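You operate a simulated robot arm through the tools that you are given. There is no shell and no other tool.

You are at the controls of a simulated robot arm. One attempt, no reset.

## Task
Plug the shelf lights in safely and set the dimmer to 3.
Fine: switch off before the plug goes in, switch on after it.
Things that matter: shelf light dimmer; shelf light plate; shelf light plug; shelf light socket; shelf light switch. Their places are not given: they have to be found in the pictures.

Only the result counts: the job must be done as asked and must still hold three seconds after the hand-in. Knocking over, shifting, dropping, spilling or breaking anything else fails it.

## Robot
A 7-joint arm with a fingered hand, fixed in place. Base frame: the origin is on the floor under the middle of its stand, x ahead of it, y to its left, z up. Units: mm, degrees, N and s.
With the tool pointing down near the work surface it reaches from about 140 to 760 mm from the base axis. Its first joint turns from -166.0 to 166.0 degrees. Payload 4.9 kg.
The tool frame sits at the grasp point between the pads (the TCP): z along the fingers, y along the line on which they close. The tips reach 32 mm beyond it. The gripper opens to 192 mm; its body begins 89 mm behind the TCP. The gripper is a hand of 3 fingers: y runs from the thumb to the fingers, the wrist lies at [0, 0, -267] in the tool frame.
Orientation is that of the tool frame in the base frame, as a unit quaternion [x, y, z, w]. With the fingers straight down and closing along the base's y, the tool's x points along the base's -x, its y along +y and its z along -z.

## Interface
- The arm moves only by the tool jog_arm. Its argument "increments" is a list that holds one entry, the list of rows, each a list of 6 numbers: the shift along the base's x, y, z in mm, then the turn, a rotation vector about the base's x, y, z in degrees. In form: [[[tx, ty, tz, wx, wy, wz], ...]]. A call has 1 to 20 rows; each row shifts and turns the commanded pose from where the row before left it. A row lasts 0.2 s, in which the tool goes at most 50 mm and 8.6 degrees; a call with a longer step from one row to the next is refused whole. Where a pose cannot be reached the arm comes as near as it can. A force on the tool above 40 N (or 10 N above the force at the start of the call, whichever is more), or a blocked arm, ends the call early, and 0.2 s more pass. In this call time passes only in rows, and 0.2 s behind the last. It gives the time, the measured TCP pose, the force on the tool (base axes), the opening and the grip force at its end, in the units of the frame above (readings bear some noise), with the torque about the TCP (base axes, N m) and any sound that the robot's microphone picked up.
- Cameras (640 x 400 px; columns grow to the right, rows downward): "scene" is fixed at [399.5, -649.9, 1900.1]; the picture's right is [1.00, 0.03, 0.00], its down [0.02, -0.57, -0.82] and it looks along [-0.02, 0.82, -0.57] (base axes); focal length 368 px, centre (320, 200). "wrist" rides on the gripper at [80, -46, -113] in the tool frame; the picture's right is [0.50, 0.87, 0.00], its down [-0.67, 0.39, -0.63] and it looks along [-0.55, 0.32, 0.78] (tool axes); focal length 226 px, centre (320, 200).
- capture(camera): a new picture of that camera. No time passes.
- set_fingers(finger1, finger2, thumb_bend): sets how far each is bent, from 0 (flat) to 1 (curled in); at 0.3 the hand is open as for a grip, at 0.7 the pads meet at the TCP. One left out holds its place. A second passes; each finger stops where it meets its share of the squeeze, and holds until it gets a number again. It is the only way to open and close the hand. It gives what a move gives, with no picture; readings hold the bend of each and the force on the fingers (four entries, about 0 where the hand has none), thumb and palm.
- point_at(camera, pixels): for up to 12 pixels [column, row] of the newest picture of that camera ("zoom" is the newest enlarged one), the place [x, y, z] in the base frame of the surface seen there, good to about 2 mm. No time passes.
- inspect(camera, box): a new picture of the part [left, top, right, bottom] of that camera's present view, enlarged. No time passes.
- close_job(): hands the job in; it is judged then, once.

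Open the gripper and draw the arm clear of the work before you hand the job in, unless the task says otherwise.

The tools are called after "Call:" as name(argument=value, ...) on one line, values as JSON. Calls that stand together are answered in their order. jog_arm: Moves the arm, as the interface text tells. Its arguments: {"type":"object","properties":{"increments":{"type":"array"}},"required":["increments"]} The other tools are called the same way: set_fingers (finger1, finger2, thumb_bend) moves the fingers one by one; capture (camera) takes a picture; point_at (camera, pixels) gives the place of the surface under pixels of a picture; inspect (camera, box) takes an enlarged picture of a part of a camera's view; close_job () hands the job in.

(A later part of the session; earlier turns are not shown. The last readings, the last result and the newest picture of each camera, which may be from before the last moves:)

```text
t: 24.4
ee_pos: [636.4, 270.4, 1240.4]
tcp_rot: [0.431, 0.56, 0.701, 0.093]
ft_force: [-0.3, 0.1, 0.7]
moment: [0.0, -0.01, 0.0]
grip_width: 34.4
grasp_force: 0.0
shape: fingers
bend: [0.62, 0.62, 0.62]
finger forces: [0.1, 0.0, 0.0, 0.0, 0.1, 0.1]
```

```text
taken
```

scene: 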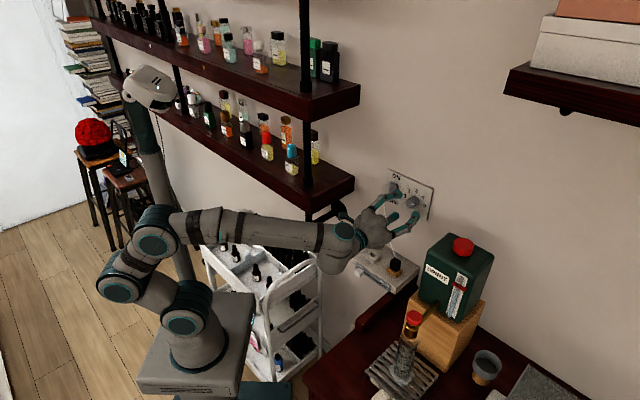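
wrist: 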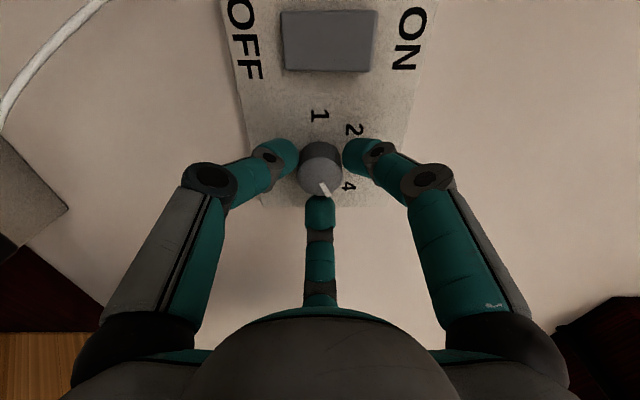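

The knob sits centred between the tips. I squeeze and turn 35° counter-clockwise as a first part.

Call:
set_fingers(finger1=0.7, finger2=0.7, thumb_bend=0.7)

Call:
jog_arm(increments=[[[0, 0, 0, -5.02, -5.02, 0], [0, 0, 0, -5.02, -5.02, 0], [0, 0, 0, -5.02, -5.02, 0], [0, 0, 0, -5.02, -5.02, 0], [0, 0, 0, -5.02, -5.02, 0]]])

Call:
inspect(camera="wrist", box=[260, 90, 380, 210])

Call:
inspect(camera="scene", box=[380, 160, 440, 220])

```text
t: 25.4
ee_pos: [637.3, 269.4, 1239.2]
tcp_rot: [0.431, 0.561, 0.701, 0.092]
ft_force: [-1.6, 2.3, -4.4]
moment: [-0.05, 0.02, 0.09]
grip_width: 27.1
grasp_force: 14.1
shape: fingers
bend: [0.64, 0.64, 0.65]
finger forces: [7.4, 7.1, 0.1, 0.0, 12.5, 0.0]
```

```text
t: 26.6
ee_pos: [638.1, 269.0, 1240.7]
tcp_rot: [0.238, 0.667, 0.638, 0.303]
ft_force: [-1.9, 1.1, -5.9]
moment: [-0.12, 0.12, 0.08]
grip_width: 27.1
grasp_force: 14.4
shape: fingers
bend: [0.64, 0.65, 0.65]
finger forces: [8.3, 6.6, 0.0, 0.1, 12.8, 0.1]
```

```text
3.33 times, centred on (320, 150) of wrist
```

zoom: 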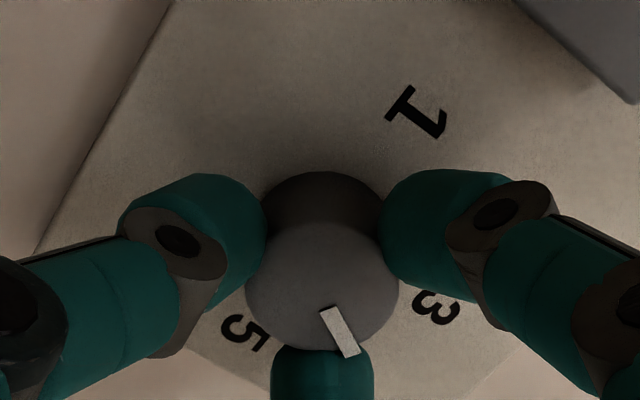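

```text
6.67 times, centred on (410, 190) of scene
```

zoom: 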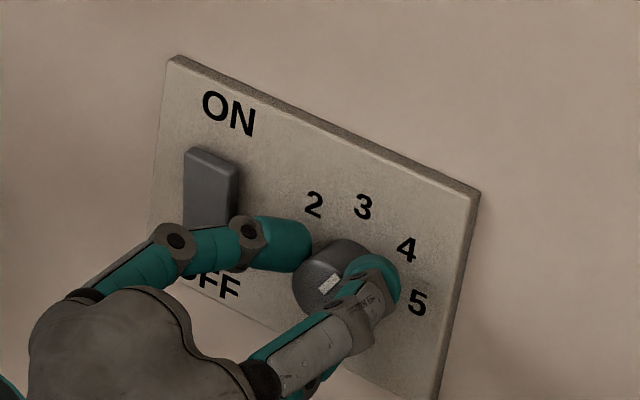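

The mark has moved with the hand, now beyond 4 towards 3. I turn the remaining 36°.

Call:
jog_arm(increments=[[[0, 0, 0, -5.09, -5.09, 0], [0, 0, 0, -5.09, -5.09, 0], [0, 0, 0, -5.09, -5.09, 0], [0, 0, 0, -5.09, -5.09, 0], [0, 0, 0, -5.09, -5.09, 0]]])

Call:
inspect(camera="wrist", box=[260, 90, 380, 210])

Call:
inspect(camera="scene", box=[380, 160, 440, 220])

```text
t: 27.8
ee_pos: [637.2, 269.4, 1241.1]
tcp_rot: [0.021, 0.707, 0.514, 0.485]
ft_force: [1.7, 0.7, -2.9]
moment: [-0.06, 0.06, -0.02]
grip_width: 27.0
grasp_force: 13.2
shape: fingers
bend: [0.64, 0.65, 0.65]
finger forces: [8.0, 7.0, 0.0, 0.0, 11.1, 0.0]
```

```text
3.33 times, centred on (320, 150) of wrist
```

zoom: 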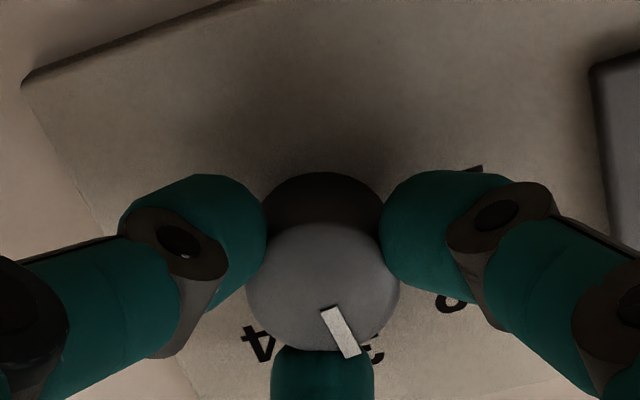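

```text
6.67 times, centred on (410, 190) of scene
```

zoom: 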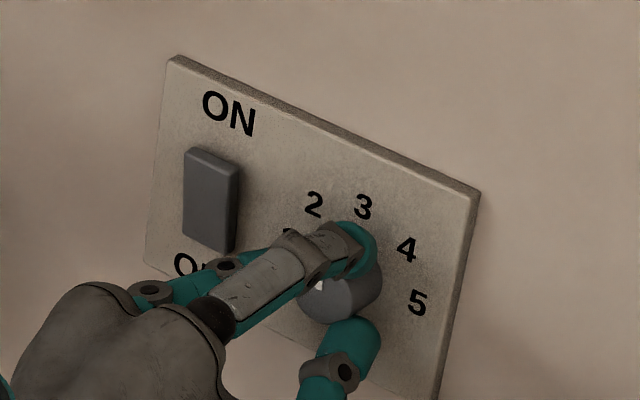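

The mark points about at 3. I measure its direction before letting go.

Call:
inspect(camera="wrist", box=[260, 90, 380, 210])

Call:
point_at(camera="zoom", pixels=[[329, 314], [347, 348], [338, 330], [250, 280], [395, 280], [320, 230], [290, 340]])

```text
3.33 times, centred on (320, 150) of wrist
```

zoom: 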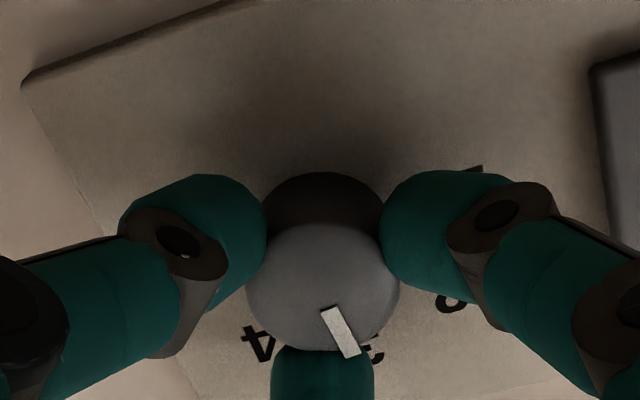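

```text
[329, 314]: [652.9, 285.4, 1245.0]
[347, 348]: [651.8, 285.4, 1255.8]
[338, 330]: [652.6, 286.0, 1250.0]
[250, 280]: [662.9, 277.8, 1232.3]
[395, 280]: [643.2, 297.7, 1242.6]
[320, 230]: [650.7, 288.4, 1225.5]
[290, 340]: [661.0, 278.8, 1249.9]
```

The mark runs from (u 259.9, z 1245) to (u 259.1, z 1255.8): straight up to 3. I open the fingers a little and back straight off.

Call:
set_fingers(finger1=0.58, finger2=0.58, thumb_bend=0.58)

Call:
jog_arm(increments=[[[-5, -5, 0, 0, 0, 0], [-10, -10, 0, 0, 0, 0], [-15, -15, 0, 0, 0, 0], [-20, -20, 0, 0, 0, 0], [-20, -20, 0, 0, 0, 0]]])

Call:
inspect(camera="scene", box=[380, 160, 440, 220])

Call:
inspect(camera="wrist", box=[220, 40, 420, 180])

```text
t: 28.8
ee_pos: [636.5, 269.1, 1241.5]
tcp_rot: [0.022, 0.707, 0.515, 0.484]
ft_force: [-0.1, -0.4, -0.3]
moment: [0.02, -0.01, -0.02]
grip_width: 53.9
grasp_force: 0.1
shape: fingers
bend: [0.57, 0.57, 0.57]
finger forces: [0.0, 0.1, 0.0, 0.0, 0.1, 0.0]
```

```text
t: 30.0
ee_pos: [564.6, 199.8, 1241.8]
tcp_rot: [0.021, 0.707, 0.515, 0.484]
ft_force: [0.3, -0.3, 0.0]
moment: [0.01, 0.01, 0.0]
grip_width: 53.9
grasp_force: 0.1
shape: fingers
bend: [0.57, 0.57, 0.57]
finger forces: [0.1, 0.0, 0.0, 0.1, 0.0, 0.0]
```

```text
6.67 times, centred on (410, 190) of scene
```

zoom: 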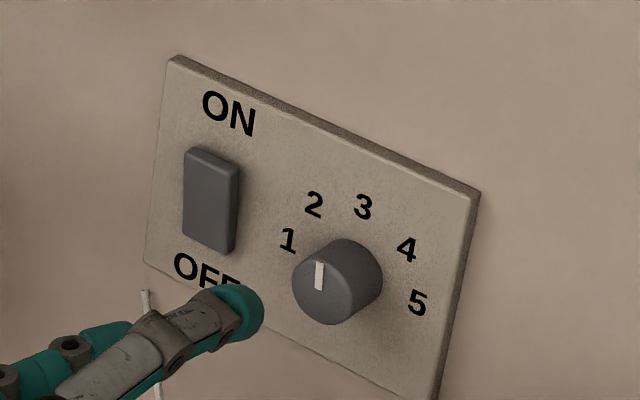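

```text
2.86 times, centred on (320, 110) of wrist
```

zoom: 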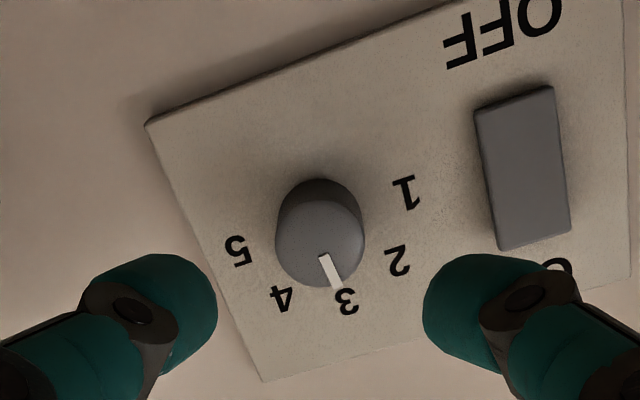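

The mark stands at 3 and the rocker still at OFF. I measure the mark once more after release.

Call:
point_at(camera="zoom", pixels=[[323, 259], [335, 284], [329, 271], [404, 192], [238, 250], [347, 302]])

Call:
inspect(camera="scene", box=[345, 230, 425, 310])

```text
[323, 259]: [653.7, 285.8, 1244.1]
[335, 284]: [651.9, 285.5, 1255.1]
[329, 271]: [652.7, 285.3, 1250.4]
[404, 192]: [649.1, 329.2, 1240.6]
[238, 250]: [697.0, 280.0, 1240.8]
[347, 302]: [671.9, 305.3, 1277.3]
```

```text
5.00 times, centred on (385, 270) of scene
```

zoom: 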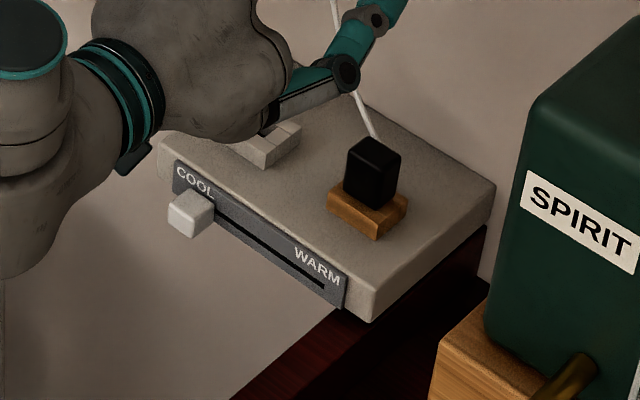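

Dimmer mark is right under the "3". Next the plug: I roll about 18° and swing the hand down to point at the bench (with a 12° lean away from the wall), staying at depth ≈510, well before the block.

Call:
jog_arm(increments=[[[-0.8, -2.5, -4, -4.36, -4.36, 0], [-0.8, -2.5, -4, -4.36, -4.36, 0], [-0.8, -2.5, -4, -4.36, -4.36, 0], [-0.8, -2.5, -4, -5.515, 5.515, 0], [-0.8, -2.5, -4, -5.515, 5.515, 0], [-0.8, -2.5, -4, -5.515, 5.515, 0], [-0.8, -2.5, -4, -5.515, 5.515, 0], [-0.8, -2.5, -4, -5.515, 5.515, 0]]])

Call:
capture(camera="scene")

```text
t: 31.8
ee_pos: [561.5, 178.9, 1208.9]
tcp_rot: [-0.118, 0.895, 0.261, 0.342]
ft_force: [-0.8, 0.3, -0.4]
moment: [0.01, 0.05, -0.02]
grip_width: 54.0
grasp_force: 0.0
shape: fingers
bend: [0.57, 0.57, 0.57]
finger forces: [0.1, 0.0, 0.0, 0.1, 0.0, 0.0]
```

```text
taken
```

scene: 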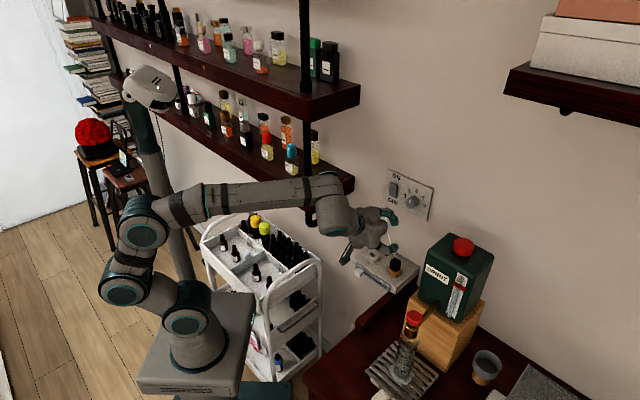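

The swing goes as planned. I continue the remaining 39° and lower a little.

Call:
jog_arm(increments=[[[-0.8, -2.5, -8, -5.515, 5.515, 0], [-0.8, -2.5, -8, -5.515, 5.515, 0], [-0.8, -2.5, -8, -5.515, 5.515, 0], [-0.8, -2.5, -8, -5.515, 5.515, 0], [-0.8, -2.5, -8, -5.515, 5.515, 0]]])

Call:
capture(camera="scene")

Call:
capture(camera="wrist")

```text
t: 33.0
ee_pos: [556.6, 165.9, 1168.4]
tcp_rot: [-0.13, 0.986, 0.063, 0.083]
ft_force: [0.5, 0.6, 0.9]
moment: [0.0, 0.01, -0.03]
grip_width: 53.8
grasp_force: 0.0
shape: fingers
bend: [0.57, 0.57, 0.57]
finger forces: [0.0, 0.0, 0.0, 0.0, 0.0, 0.0]
```

```text
taken
```

scene: 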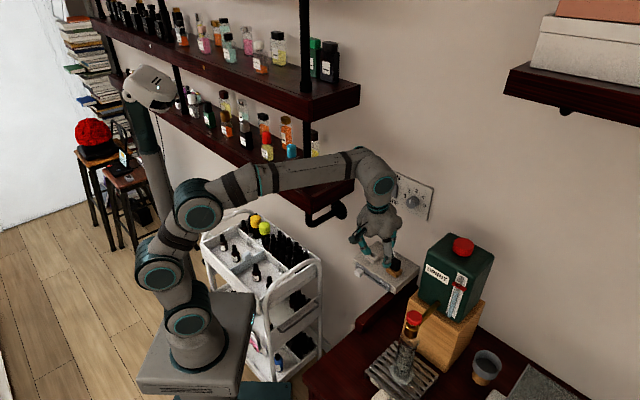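

```text
taken
```

wrist: 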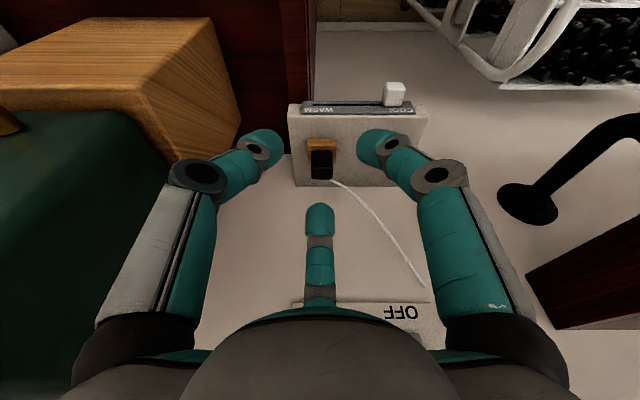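

The hand now looks down with one finger on the wall side; plug at wrist (321,160), slot socket hidden beside the right finger near (370,150). I zoom to measure the plug.

Call:
inspect(camera="wrist", box=[270, 90, 440, 200])

Call:
inspect(camera="scene", box=[345, 180, 425, 290])

```text
3.64 times, centred on (355, 145) of wrist
```

zoom: 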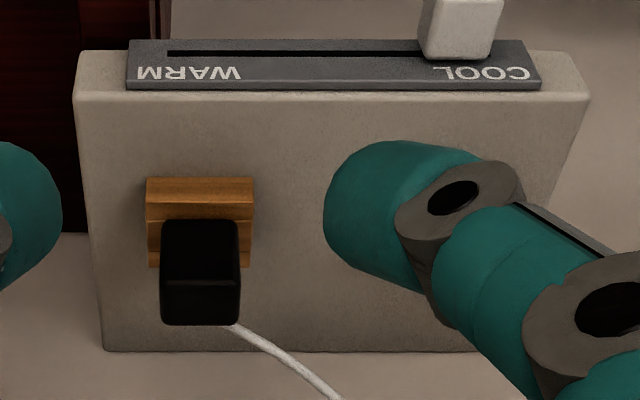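

```text
3.64 times, centred on (385, 235) of scene
```

zoom: 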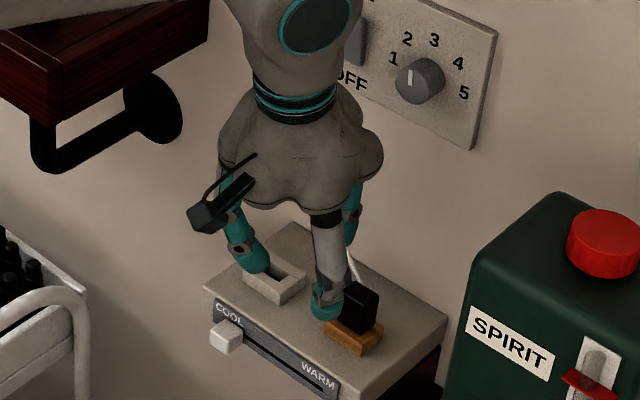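

I re-take the wrist zoom to measure the plug's faces, the rest and the socket.

Call:
inspect(camera="wrist", box=[270, 90, 440, 200])

Call:
point_at(camera="zoom", pixels=[[168, 228], [234, 228], [200, 250], [166, 292], [235, 292], [168, 316], [232, 316], [200, 305], [150, 184], [250, 184], [200, 195], [230, 328]])

Call:
point_at(camera="zoom", pixels=[[85, 100], [582, 102], [105, 345], [470, 345], [151, 240], [250, 240], [151, 262], [340, 395], [290, 355], [300, 200], [450, 60], [20, 200]])

```text
3.64 times, centred on (355, 145) of wrist
```

zoom: 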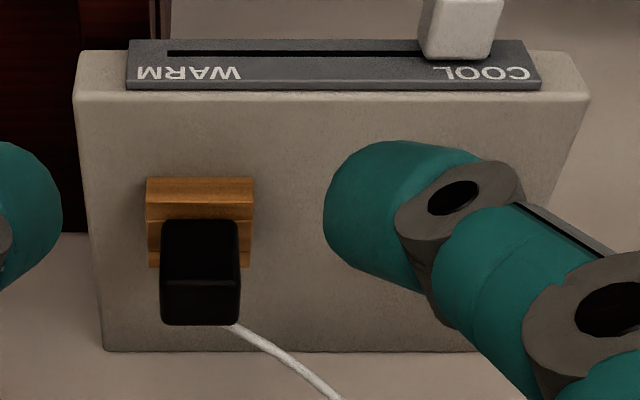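

```text
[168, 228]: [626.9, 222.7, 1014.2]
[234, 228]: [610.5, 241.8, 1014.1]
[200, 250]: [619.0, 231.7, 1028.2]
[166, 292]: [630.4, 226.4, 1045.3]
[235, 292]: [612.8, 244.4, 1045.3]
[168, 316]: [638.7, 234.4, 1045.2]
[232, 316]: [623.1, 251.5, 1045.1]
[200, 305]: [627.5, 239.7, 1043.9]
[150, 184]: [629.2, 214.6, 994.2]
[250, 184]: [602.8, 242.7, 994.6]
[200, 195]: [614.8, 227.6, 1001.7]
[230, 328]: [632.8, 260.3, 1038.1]
```

```text
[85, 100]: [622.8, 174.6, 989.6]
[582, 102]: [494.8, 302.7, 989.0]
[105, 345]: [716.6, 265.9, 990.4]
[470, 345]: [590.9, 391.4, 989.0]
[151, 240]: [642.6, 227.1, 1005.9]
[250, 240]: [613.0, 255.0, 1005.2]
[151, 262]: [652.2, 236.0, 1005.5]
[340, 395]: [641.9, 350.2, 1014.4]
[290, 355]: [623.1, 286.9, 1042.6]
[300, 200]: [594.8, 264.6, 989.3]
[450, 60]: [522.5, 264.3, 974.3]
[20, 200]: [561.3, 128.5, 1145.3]
```

The plug body spans u 259–288, depth 601–621, z 1005–1045 (centre u≈273.5, depth≈611), and its cord leaves from the back face. I roll the hand 60° so the thumb is on the robot side and the cord falls in the gap between the two fingers.

Call:
jog_arm(increments=[[[0, 0, 0, 1.103, 1.103, -7.336], [0, 0, 0, 1.103, 1.103, -7.336], [0, 0, 0, 1.103, 1.103, -7.336], [0, 0, 0, 1.103, 1.103, -7.336], [0, 0, 0, 1.103, 1.103, -7.336], [0, 0, 0, 1.103, 1.103, -7.336], [0, 0, 0, 1.103, 1.103, -7.336], [0, 0, 0, 1.103, 1.103, -7.336]]])

Call:
capture(camera="wrist")

Call:
inspect(camera="scene", box=[330, 170, 440, 300])

```text
t: 34.8
ee_pos: [557.7, 167.1, 1168.9]
tcp_rot: [0.382, 0.918, 0.096, 0.04]
ft_force: [0.8, 0.3, 0.4]
moment: [-0.02, 0.01, 0.0]
grip_width: 54.1
grasp_force: 0.1
shape: fingers
bend: [0.57, 0.57, 0.57]
finger forces: [0.0, 0.1, 0.1, 0.1, 0.0, 0.0]
```

```text
taken
```

wrist: 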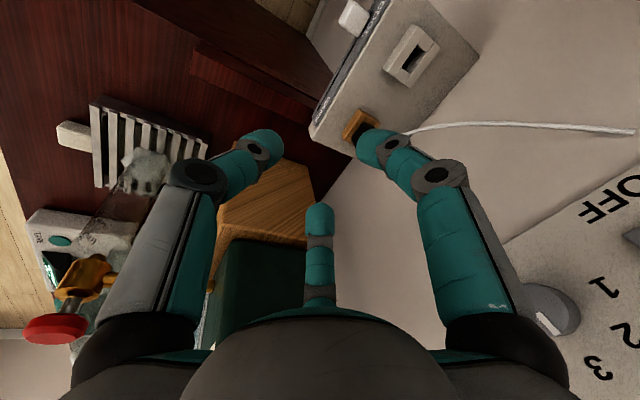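

```text
3.08 times, centred on (385, 235) of scene
```

zoom: 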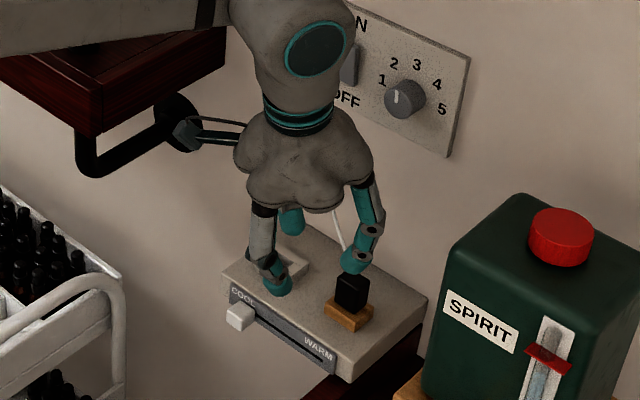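

The socket is now in clear view at wrist (410,50). I zoom to measure its slot and the plug.

Call:
inspect(camera="wrist", box=[300, 0, 480, 170])

```text
2.35 times, centred on (390, 85) of wrist
```

zoom: 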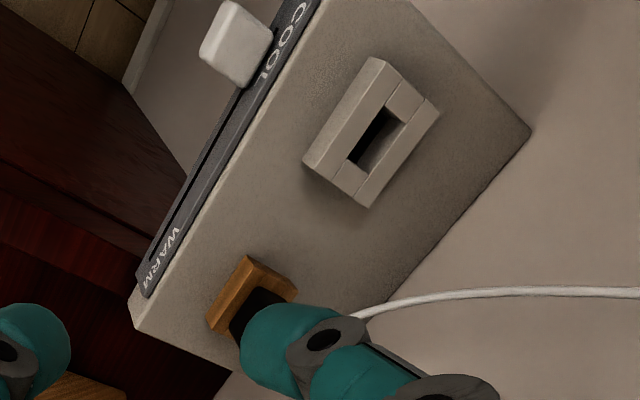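

Call:
inspect(camera="wrist", box=[375, 15, 430, 95])

```text
5.00 times, centred on (402, 55) of wrist
```

zoom: 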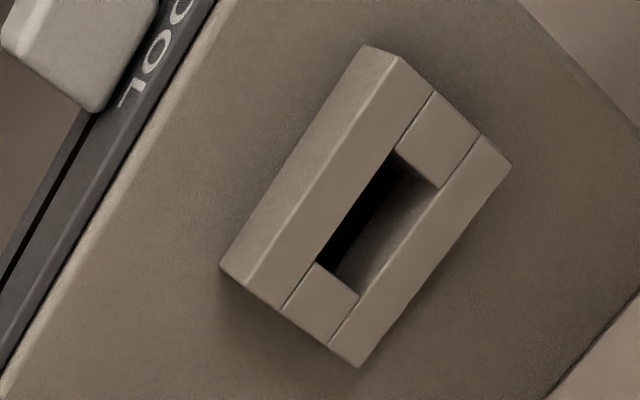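

I measure the slot's top corners and the socket's outer corners in this zoom.

Call:
point_at(camera="zoom", pixels=[[394, 148], [444, 186], [362, 304], [313, 266], [405, 62], [505, 167], [356, 360], [250, 282], [370, 200], [380, 225], [340, 262], [430, 130]])

```text
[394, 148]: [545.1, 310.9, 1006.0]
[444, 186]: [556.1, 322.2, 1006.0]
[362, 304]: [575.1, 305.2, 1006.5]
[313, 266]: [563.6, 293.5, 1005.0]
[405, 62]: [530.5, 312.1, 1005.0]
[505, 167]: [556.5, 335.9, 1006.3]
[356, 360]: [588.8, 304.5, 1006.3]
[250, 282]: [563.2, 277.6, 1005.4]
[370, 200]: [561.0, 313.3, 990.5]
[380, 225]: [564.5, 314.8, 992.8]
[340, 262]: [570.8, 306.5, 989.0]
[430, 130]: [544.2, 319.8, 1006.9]
```

Slot: u 166–190.5, depth 606–621 (centre ≈178.3 / 613.5), rim z≈1006, floor ≈990. I now bring the hand over the plug, tips still above its top.

Call:
jog_arm(increments=[[[10.8, 11.4, -8, 0, 0, 0], [10.8, 11.4, -8, 0, 0, 0], [10.8, 11.4, -8, 0, 0, 0], [10.8, 11.4, -12, 0, 0, 0], [10.8, 11.4, -16, 0, 0, 0], [10.8, 11.4, -16, 0, 0, 0]]])

Call:
capture(camera="wrist")

Call:
inspect(camera="scene", box=[340, 170, 440, 290])

```text
t: 36.2
ee_pos: [620.5, 236.2, 1101.1]
tcp_rot: [0.38, 0.919, 0.097, 0.041]
ft_force: [0.4, 0.4, 0.7]
moment: [-0.02, 0.0, -0.01]
grip_width: 54.3
grasp_force: 0.1
shape: fingers
bend: [0.57, 0.57, 0.57]
finger forces: [0.0, 0.1, 0.0, 0.1, 0.1, 0.0]
```

```text
taken
```

wrist: 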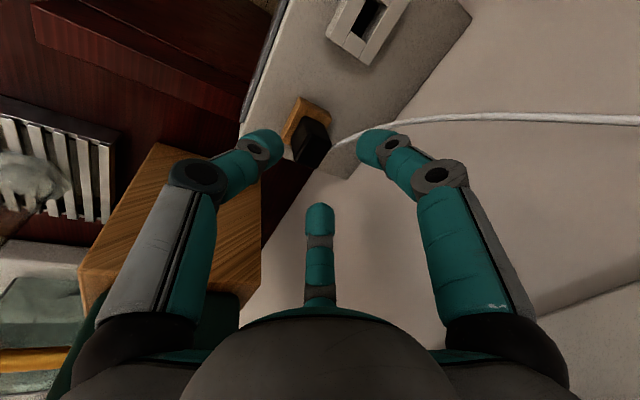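

```text
3.33 times, centred on (390, 230) of scene
```

zoom: 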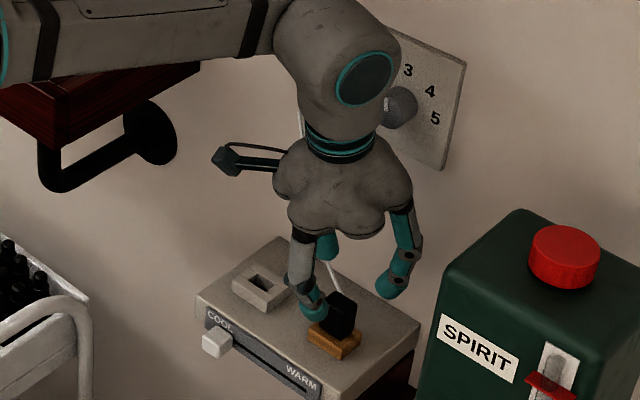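

The hand is over the plug. I zoom the wrist view on plug and cord to check alignment before descending.

Call:
inspect(camera="wrist", box=[250, 80, 420, 200])

Call:
point_at(camera="zoom", pixels=[[190, 180], [215, 130], [265, 150], [235, 208], [180, 185], [160, 175], [175, 90], [260, 115], [280, 190], [300, 165], [340, 140], [420, 125]])

```text
3.33 times, centred on (335, 140) of wrist
```

zoom: 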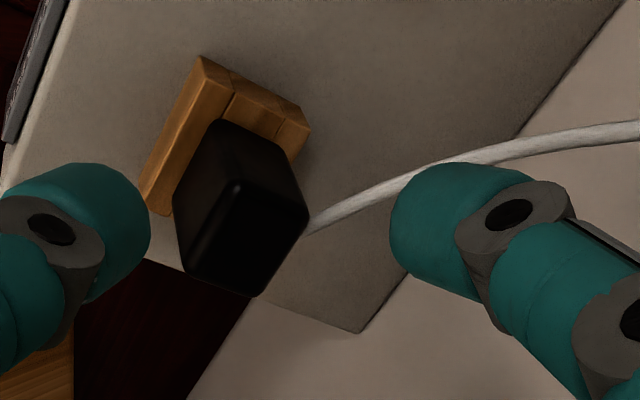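

```text
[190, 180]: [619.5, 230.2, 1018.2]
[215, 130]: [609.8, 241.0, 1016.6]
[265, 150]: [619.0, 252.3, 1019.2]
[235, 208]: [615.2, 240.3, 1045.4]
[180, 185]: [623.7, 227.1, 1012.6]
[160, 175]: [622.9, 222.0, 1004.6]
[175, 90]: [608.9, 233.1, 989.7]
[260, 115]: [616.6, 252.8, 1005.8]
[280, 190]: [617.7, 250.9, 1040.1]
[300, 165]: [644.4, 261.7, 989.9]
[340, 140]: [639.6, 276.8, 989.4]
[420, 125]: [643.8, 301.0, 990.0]
```

I measure the plug's top face corners in this zoom.

Call:
point_at(camera="zoom", pixels=[[238, 192], [298, 217], [252, 287], [192, 264], [245, 240], [212, 228], [275, 250], [268, 203], [222, 277], [305, 225], [320, 222], [350, 205]])

```text
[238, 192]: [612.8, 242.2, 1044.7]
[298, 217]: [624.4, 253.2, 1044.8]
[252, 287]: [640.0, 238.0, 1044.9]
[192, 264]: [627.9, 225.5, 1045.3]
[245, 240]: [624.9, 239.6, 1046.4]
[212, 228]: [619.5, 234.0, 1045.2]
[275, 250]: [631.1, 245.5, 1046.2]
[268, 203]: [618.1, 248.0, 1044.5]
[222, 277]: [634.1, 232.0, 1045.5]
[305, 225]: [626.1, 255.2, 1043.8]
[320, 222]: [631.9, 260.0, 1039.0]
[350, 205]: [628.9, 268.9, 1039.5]
```

Plug top centre is u≈273.2, depth≈612.3, so the hand is aligned within about 1 mm. I lower 47 mm so the tips surround the plug body above its rest.

Call:
jog_arm(increments=[[[0.2, 0.2, -12, 0, 0, 0], [0.2, 0.2, -12, 0, 0, 0], [0.2, 0.2, -12, 0, 0, 0], [0.1, 0.1, -7, 0, 0, 0], [0, 0, -4, 0, 0, 0]]])

Call:
capture(camera="wrist")

Call:
inspect(camera="scene", box=[350, 190, 430, 290])

```text
t: 37.4
ee_pos: [621.9, 236.1, 1052.6]
tcp_rot: [0.38, 0.919, 0.096, 0.041]
ft_force: [-0.2, 0.0, 0.4]
moment: [-0.03, 0.01, 0.04]
grip_width: 54.2
grasp_force: 0.0
shape: fingers
bend: [0.57, 0.57, 0.57]
finger forces: [0.0, 0.1, 0.1, 0.1, 0.0, 0.1]
```

```text
taken
```

wrist: 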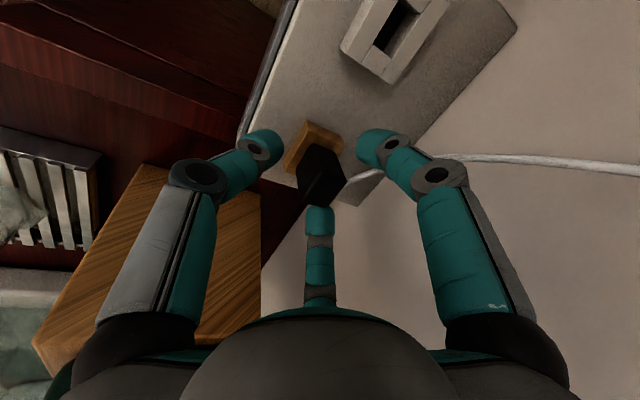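

```text
4.00 times, centred on (390, 240) of scene
```

zoom: 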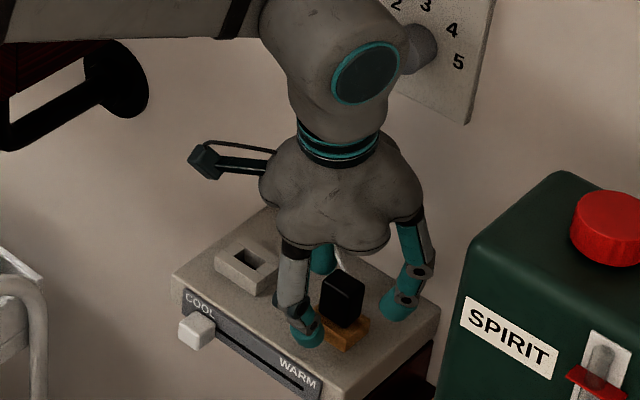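

The tips stand around the plug with no contact. I close part way to check that all three come up evenly.

Call:
set_fingers(finger1=0.62, finger2=0.62, thumb_bend=0.62)

Call:
inspect(camera="wrist", box=[240, 90, 400, 240])

Call:
inspect(camera="scene", box=[365, 225, 425, 290])

```text
t: 38.4
ee_pos: [621.9, 237.1, 1054.1]
tcp_rot: [0.38, 0.919, 0.097, 0.041]
ft_force: [0.2, -0.8, -0.8]
moment: [-0.01, -0.01, 0.03]
grip_width: 34.5
grasp_force: 0.1
shape: fingers
bend: [0.62, 0.62, 0.62]
finger forces: [0.1, 0.0, 0.0, 0.0, 0.0, 0.1]
```

```text
2.67 times, centred on (320, 165) of wrist
```

zoom: 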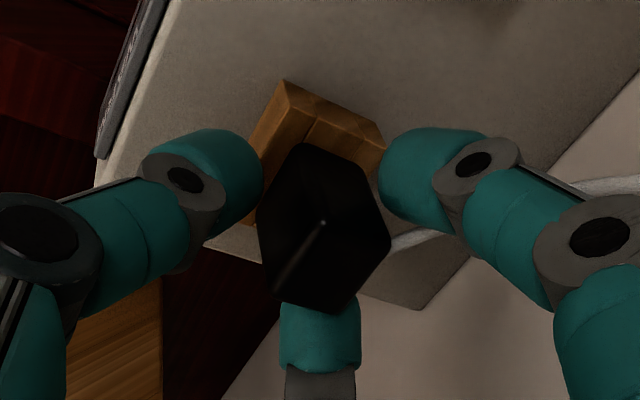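

```text
6.15 times, centred on (395, 258) of scene
```

zoom: 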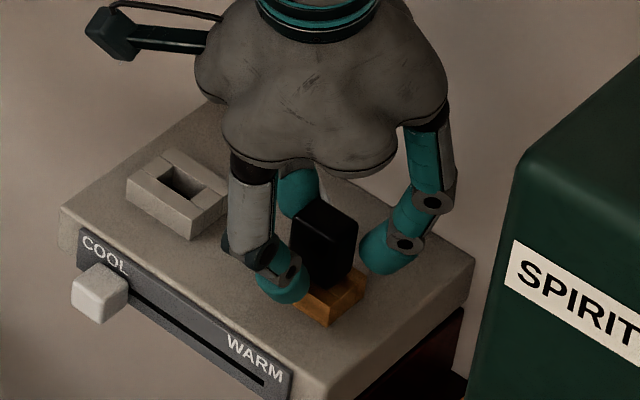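

All three tips are close to the plug body and even. I close to grip.

Call:
set_fingers(finger1=0.7, finger2=0.7, thumb_bend=0.7)

Call:
inspect(camera="wrist", box=[240, 90, 400, 240])

Call:
inspect(camera="scene", box=[365, 225, 425, 290])

```text
t: 39.4
ee_pos: [621.5, 235.4, 1051.8]
tcp_rot: [0.381, 0.919, 0.096, 0.041]
ft_force: [0.4, 0.1, 0.1]
moment: [0.02, -0.02, -0.01]
grip_width: 24.3
grasp_force: 11.6
shape: fingers
bend: [0.63, 0.63, 0.66]
finger forces: [7.5, 7.5, 0.0, 0.0, 7.9, 0.1]
```

```text
2.67 times, centred on (320, 165) of wrist
```

zoom: 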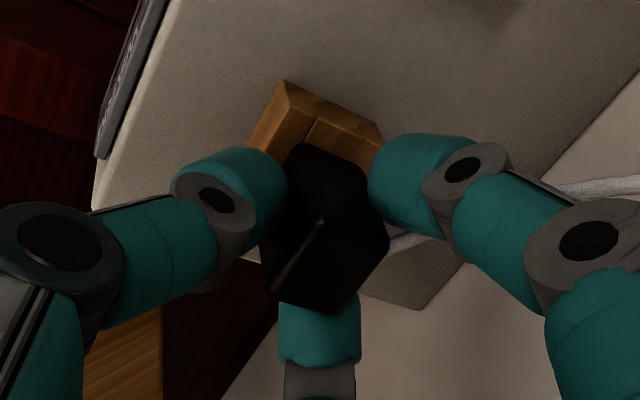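

```text
6.15 times, centred on (395, 258) of scene
```

zoom: 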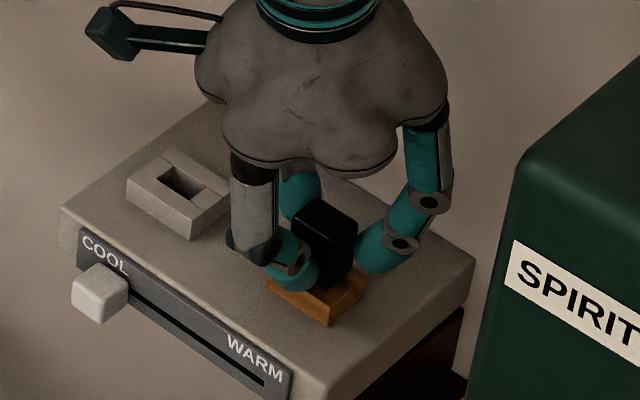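

The plug is held evenly (7.5, 7.5, 7.9 N). I lift straight up slowly by 12 mm to see that it comes along.

Call:
jog_arm(increments=[[[0, 0, 3, 0, 0, 0], [0, 0, 3, 0, 0, 0], [0, 0, 3, 0, 0, 0], [0, 0, 3, 0, 0, 0]]])

Call:
inspect(camera="scene", box=[365, 225, 425, 290])

Call:
inspect(camera="wrist", box=[240, 90, 400, 240])

```text
t: 40.4
ee_pos: [622.5, 237.4, 1066.2]
tcp_rot: [0.38, 0.919, 0.097, 0.04]
ft_force: [-0.1, -0.1, -1.0]
moment: [0.03, 0.0, 0.01]
grip_width: 24.8
grasp_force: 11.2
shape: fingers
bend: [0.63, 0.63, 0.66]
finger forces: [7.6, 7.5, 0.0, 0.0, 7.9, 0.1]
```

```text
6.15 times, centred on (395, 258) of scene
```

zoom: 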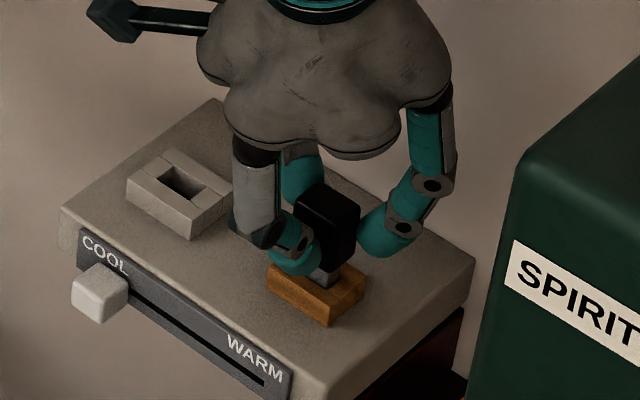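

```text
2.67 times, centred on (320, 165) of wrist
```

zoom: 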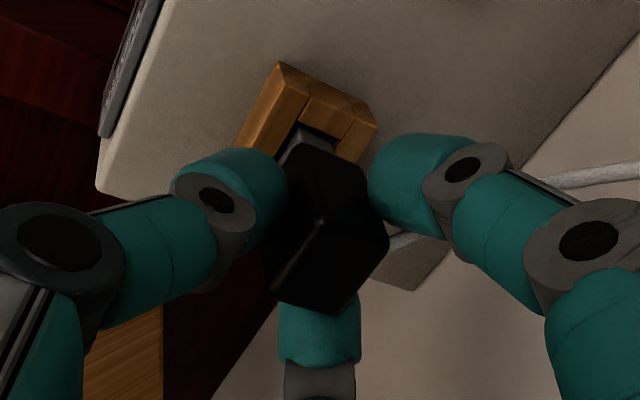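

The plug rises with the hand; its grey stub shows below the body. I lift a further 14 mm and look at the stub.

Call:
jog_arm(increments=[[[0, 0, 3.5, 0, 0, 0], [0, 0, 3.5, 0, 0, 0], [0, 0, 3.5, 0, 0, 0], [0, 0, 3.5, 0, 0, 0]]])

Call:
inspect(camera="scene", box=[365, 225, 425, 290])

Call:
inspect(camera="wrist", box=[240, 90, 400, 240])

```text
t: 41.4
ee_pos: [621.3, 235.7, 1079.0]
tcp_rot: [0.38, 0.919, 0.096, 0.041]
ft_force: [-0.5, -0.2, -0.1]
moment: [-0.01, 0.01, 0.04]
grip_width: 24.5
grasp_force: 12.2
shape: fingers
bend: [0.63, 0.63, 0.66]
finger forces: [7.5, 7.4, 0.1, 0.0, 7.9, 0.0]
```

```text
6.15 times, centred on (395, 258) of scene
```

zoom: 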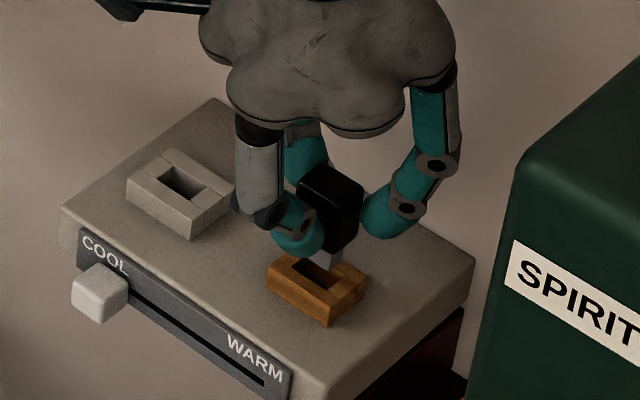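

```text
2.67 times, centred on (320, 165) of wrist
```

zoom: 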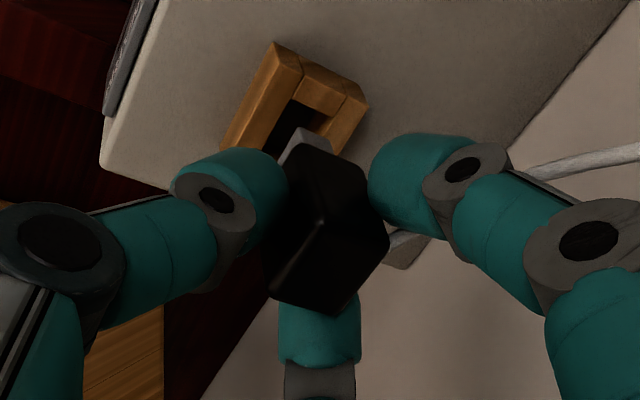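

The plug looks free of the rest. I measure the stub and the rest's slot from both views.

Call:
point_at(camera="zoom", pixels=[[300, 135], [285, 165], [297, 128], [325, 142], [290, 150], [302, 145], [318, 222], [315, 160], [350, 265], [290, 120], [245, 130], [330, 85]])

Call:
inspect(camera="scene", box=[380, 240, 415, 280])

Call:
point_at(camera="zoom", pixels=[[300, 220], [320, 225], [280, 215], [300, 235], [320, 240], [270, 110], [330, 110], [265, 150], [325, 180], [350, 150], [300, 150]])

```text
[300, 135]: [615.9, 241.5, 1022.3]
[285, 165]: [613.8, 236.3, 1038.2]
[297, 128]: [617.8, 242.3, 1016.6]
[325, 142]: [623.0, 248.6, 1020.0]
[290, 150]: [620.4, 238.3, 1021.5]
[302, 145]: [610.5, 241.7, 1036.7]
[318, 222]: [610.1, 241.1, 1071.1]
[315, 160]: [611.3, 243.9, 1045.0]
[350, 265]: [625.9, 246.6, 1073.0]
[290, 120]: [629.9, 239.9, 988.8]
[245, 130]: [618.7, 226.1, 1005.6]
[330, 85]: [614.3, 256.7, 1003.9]
```

```text
10.00 times, centred on (398, 260) of scene
```

zoom: 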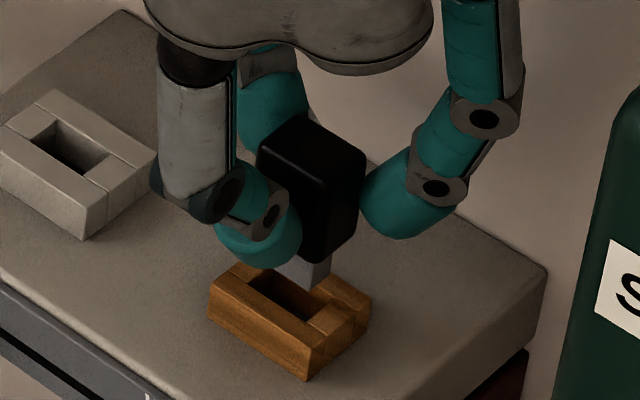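

```text
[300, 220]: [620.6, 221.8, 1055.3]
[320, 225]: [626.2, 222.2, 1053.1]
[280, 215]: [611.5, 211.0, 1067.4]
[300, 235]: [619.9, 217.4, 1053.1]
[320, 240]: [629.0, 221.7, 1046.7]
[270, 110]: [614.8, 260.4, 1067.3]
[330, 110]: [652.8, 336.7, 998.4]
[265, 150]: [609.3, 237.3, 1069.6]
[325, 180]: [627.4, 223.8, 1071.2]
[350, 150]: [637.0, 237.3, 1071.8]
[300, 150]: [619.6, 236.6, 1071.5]
```

The stub's tip is at z≈1016, 10 mm above the rims. I zoom further with the wrist camera to place the stub's faces exactly.

Call:
inspect(camera="wrist", box=[285, 95, 345, 145])

```text
8.00 times, centred on (315, 120) of wrist
```

zoom: 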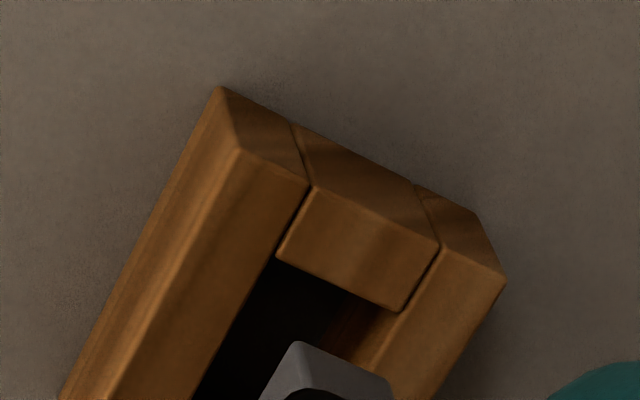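

Call:
inspect(camera="wrist", box=[285, 120, 345, 170])

Call:
point_at(camera="zoom", pixels=[[298, 145], [300, 152], [285, 160], [270, 195], [330, 160], [385, 178], [365, 170], [385, 190], [350, 165], [275, 180]])

```text
8.00 times, centred on (315, 145) of wrist
```

zoom: 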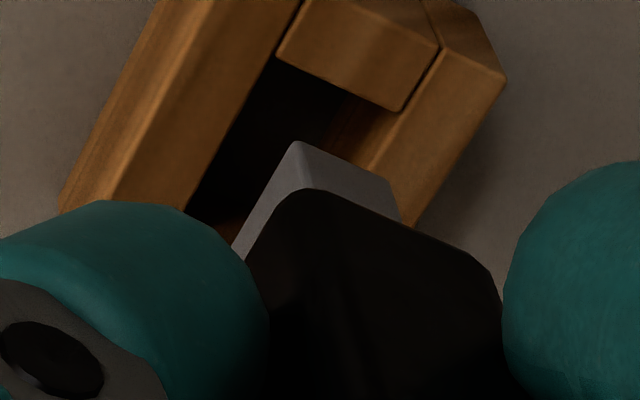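

```text
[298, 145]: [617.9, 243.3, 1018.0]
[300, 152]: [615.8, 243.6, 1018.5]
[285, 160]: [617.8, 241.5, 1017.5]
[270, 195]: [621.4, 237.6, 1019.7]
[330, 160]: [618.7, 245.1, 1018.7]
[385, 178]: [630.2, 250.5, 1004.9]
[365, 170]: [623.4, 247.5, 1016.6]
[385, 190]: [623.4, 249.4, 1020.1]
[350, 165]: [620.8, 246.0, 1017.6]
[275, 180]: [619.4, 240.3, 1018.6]
```

Stub: left face at u≈264.5, front face at depth≈607.5, back ≈618. I measure the plug's top face in the present grip to get its centre.

Call:
inspect(camera="wrist", box=[295, 135, 345, 210])

```text
5.33 times, centred on (320, 172) of wrist
```

zoom: 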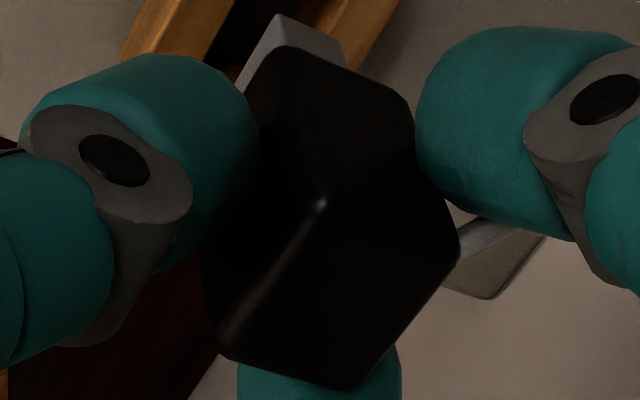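

I query the plug top's corners and its left and front faces here.

Call:
point_at(camera="zoom", pixels=[[325, 216], [232, 342], [348, 376], [444, 243], [338, 290], [360, 130], [400, 160], [340, 110], [275, 170], [260, 230], [390, 225], [290, 360]])

```text
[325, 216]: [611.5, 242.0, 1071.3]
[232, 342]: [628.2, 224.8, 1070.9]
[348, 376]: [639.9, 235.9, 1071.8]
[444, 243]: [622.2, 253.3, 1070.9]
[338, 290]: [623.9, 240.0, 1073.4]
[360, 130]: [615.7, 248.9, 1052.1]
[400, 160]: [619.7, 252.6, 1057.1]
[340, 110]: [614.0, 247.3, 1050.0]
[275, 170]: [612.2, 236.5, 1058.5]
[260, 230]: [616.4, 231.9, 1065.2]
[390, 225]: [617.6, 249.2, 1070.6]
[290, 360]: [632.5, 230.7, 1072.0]
```

Plug centre is at u≈273.2, depth≈612 (stub inset evenly). I carry it along the block by -95 mm in u to stand over the slot, keeping the height.

Call:
jog_arm(increments=[[[-6.66, 6.77, 0.3, 0, 0, 0], [-6.66, 6.77, 0.3, 0, 0, 0], [-6.66, 6.77, 0.3, 0, 0, 0], [-6.66, 6.77, 0, 0, 0, 0], [-6.66, 6.77, 0, 0, 0, 0], [-6.66, 6.77, 0, 0, 0, 0], [-6.66, 6.77, 0, 0, 0, 0], [-6.66, 6.77, 0, 0, 0, 0], [-6.66, 6.77, 0, 0, 0, 0], [-6.66, 6.77, 0, 0, 0, 0]]])

Call:
inspect(camera="scene", box=[350, 225, 410, 290])

Call:
inspect(camera="wrist", box=[270, 90, 370, 180])

```text
t: 43.6
ee_pos: [555.1, 303.8, 1081.7]
tcp_rot: [0.38, 0.919, 0.097, 0.041]
ft_force: [0.5, -0.5, -1.1]
moment: [-0.01, 0.02, -0.01]
grip_width: 24.2
grasp_force: 12.0
shape: fingers
bend: [0.63, 0.63, 0.66]
finger forces: [7.5, 7.5, 0.0, 0.0, 7.8, 0.0]
```

```text
6.15 times, centred on (380, 258) of scene
```

zoom: 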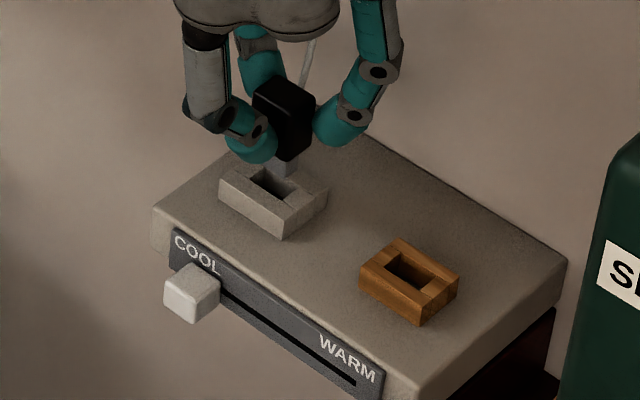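

```text
4.44 times, centred on (320, 135) of wrist
```

zoom: 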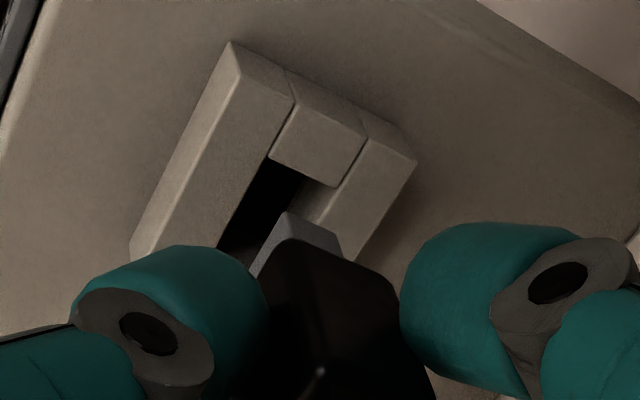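

The plug hangs over the socket. I measure stub faces and slot rim points in this same view.

Call:
point_at(camera="zoom", pixels=[[290, 220], [310, 228], [332, 240], [272, 242], [262, 258], [268, 155], [338, 188], [300, 175], [240, 205], [352, 215], [262, 175], [340, 195]])

Call:
inspect(camera="wrist", box=[300, 110, 350, 150])

```text
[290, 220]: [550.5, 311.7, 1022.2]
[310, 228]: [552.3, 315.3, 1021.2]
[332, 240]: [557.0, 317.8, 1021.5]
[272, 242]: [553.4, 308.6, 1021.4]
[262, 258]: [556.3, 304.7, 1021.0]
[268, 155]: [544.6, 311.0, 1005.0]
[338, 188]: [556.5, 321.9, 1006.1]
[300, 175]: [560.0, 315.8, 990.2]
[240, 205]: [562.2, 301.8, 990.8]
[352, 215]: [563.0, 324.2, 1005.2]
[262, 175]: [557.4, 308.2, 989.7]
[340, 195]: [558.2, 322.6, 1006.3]
```

```text
10.00 times, centred on (325, 130) of wrist
```

zoom: 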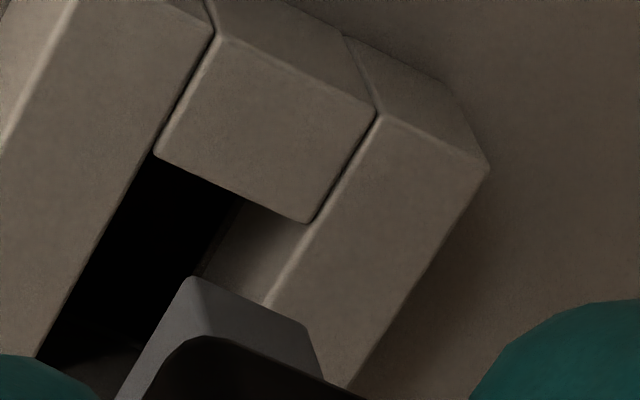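

I measure rim edges on all visible sides of the slot in this 10× zoom, and the stub's corner.

Call:
point_at(camera="zoom", pixels=[[142, 162], [85, 262], [48, 325], [185, 163], [240, 187], [292, 210], [322, 225], [295, 272], [278, 300], [195, 285], [260, 312], [300, 330]])

Call:
point_at(camera="zoom", pixels=[[160, 165], [105, 262], [65, 330], [200, 185], [250, 205], [300, 228], [310, 225], [280, 270], [262, 300], [170, 320], [140, 365], [185, 290]])

```text
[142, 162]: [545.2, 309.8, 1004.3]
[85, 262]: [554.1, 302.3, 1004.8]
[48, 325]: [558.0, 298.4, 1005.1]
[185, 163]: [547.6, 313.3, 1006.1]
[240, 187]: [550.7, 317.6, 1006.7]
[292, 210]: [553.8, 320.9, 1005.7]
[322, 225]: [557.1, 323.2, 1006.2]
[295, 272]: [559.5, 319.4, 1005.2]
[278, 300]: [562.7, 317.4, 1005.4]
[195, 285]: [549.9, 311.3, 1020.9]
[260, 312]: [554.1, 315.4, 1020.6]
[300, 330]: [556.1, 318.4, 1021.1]
```

```text
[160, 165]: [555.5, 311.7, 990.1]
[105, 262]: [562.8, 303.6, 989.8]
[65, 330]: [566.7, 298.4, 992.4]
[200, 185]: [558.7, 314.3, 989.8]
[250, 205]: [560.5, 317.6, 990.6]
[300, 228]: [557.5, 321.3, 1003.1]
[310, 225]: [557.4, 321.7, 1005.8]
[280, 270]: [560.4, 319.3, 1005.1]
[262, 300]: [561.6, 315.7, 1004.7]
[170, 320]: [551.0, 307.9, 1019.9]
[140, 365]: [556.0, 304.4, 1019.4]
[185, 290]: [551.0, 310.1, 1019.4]
```

Stub (u 168.5–≈187, depth 608.3–619) lies inside the slot outline (u 165.6–190.6, depth 606–621.3). I lower in 2 mm steps with a +0.5 mm u trim, watching force.

Call:
jog_arm(increments=[[[0.35, -0.35, -2, 0, 0, 0], [0, 0, -2, 0, 0, 0], [0, 0, -2, 0, 0, 0], [0, 0, -2, 0, 0, 0], [0, 0, -2, 0, 0, 0], [0, 0, -2, 0, 0, 0], [0, 0, -2, 0, 0, 0], [0, 0, -2, 0, 0, 0]]])

Call:
inspect(camera="wrist", box=[270, 90, 370, 180])

Call:
inspect(camera="scene", box=[350, 225, 410, 290])

```text
t: 45.4
ee_pos: [554.3, 303.3, 1065.0]
tcp_rot: [0.381, 0.919, 0.096, 0.04]
ft_force: [-0.2, -1.0, -1.2]
moment: [0.01, 0.03, 0.04]
grip_width: 24.4
grasp_force: 10.9
shape: fingers
bend: [0.63, 0.63, 0.66]
finger forces: [7.5, 7.5, 0.0, 0.2, 7.9, 0.0]
```

```text
4.44 times, centred on (320, 135) of wrist
```

zoom: 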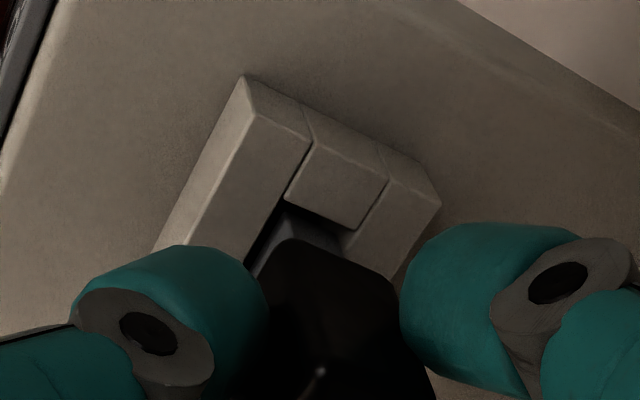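

```text
6.15 times, centred on (380, 258) of scene
```

zoom: 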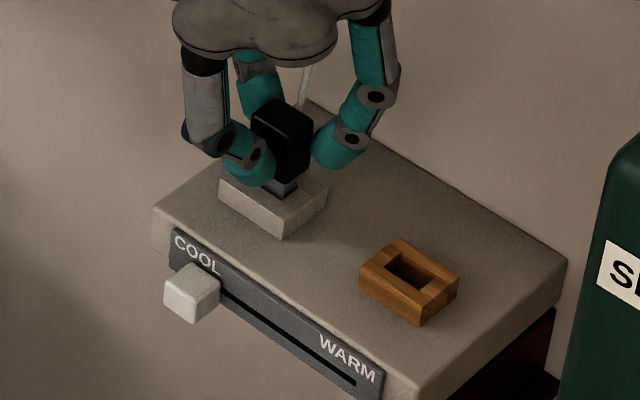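

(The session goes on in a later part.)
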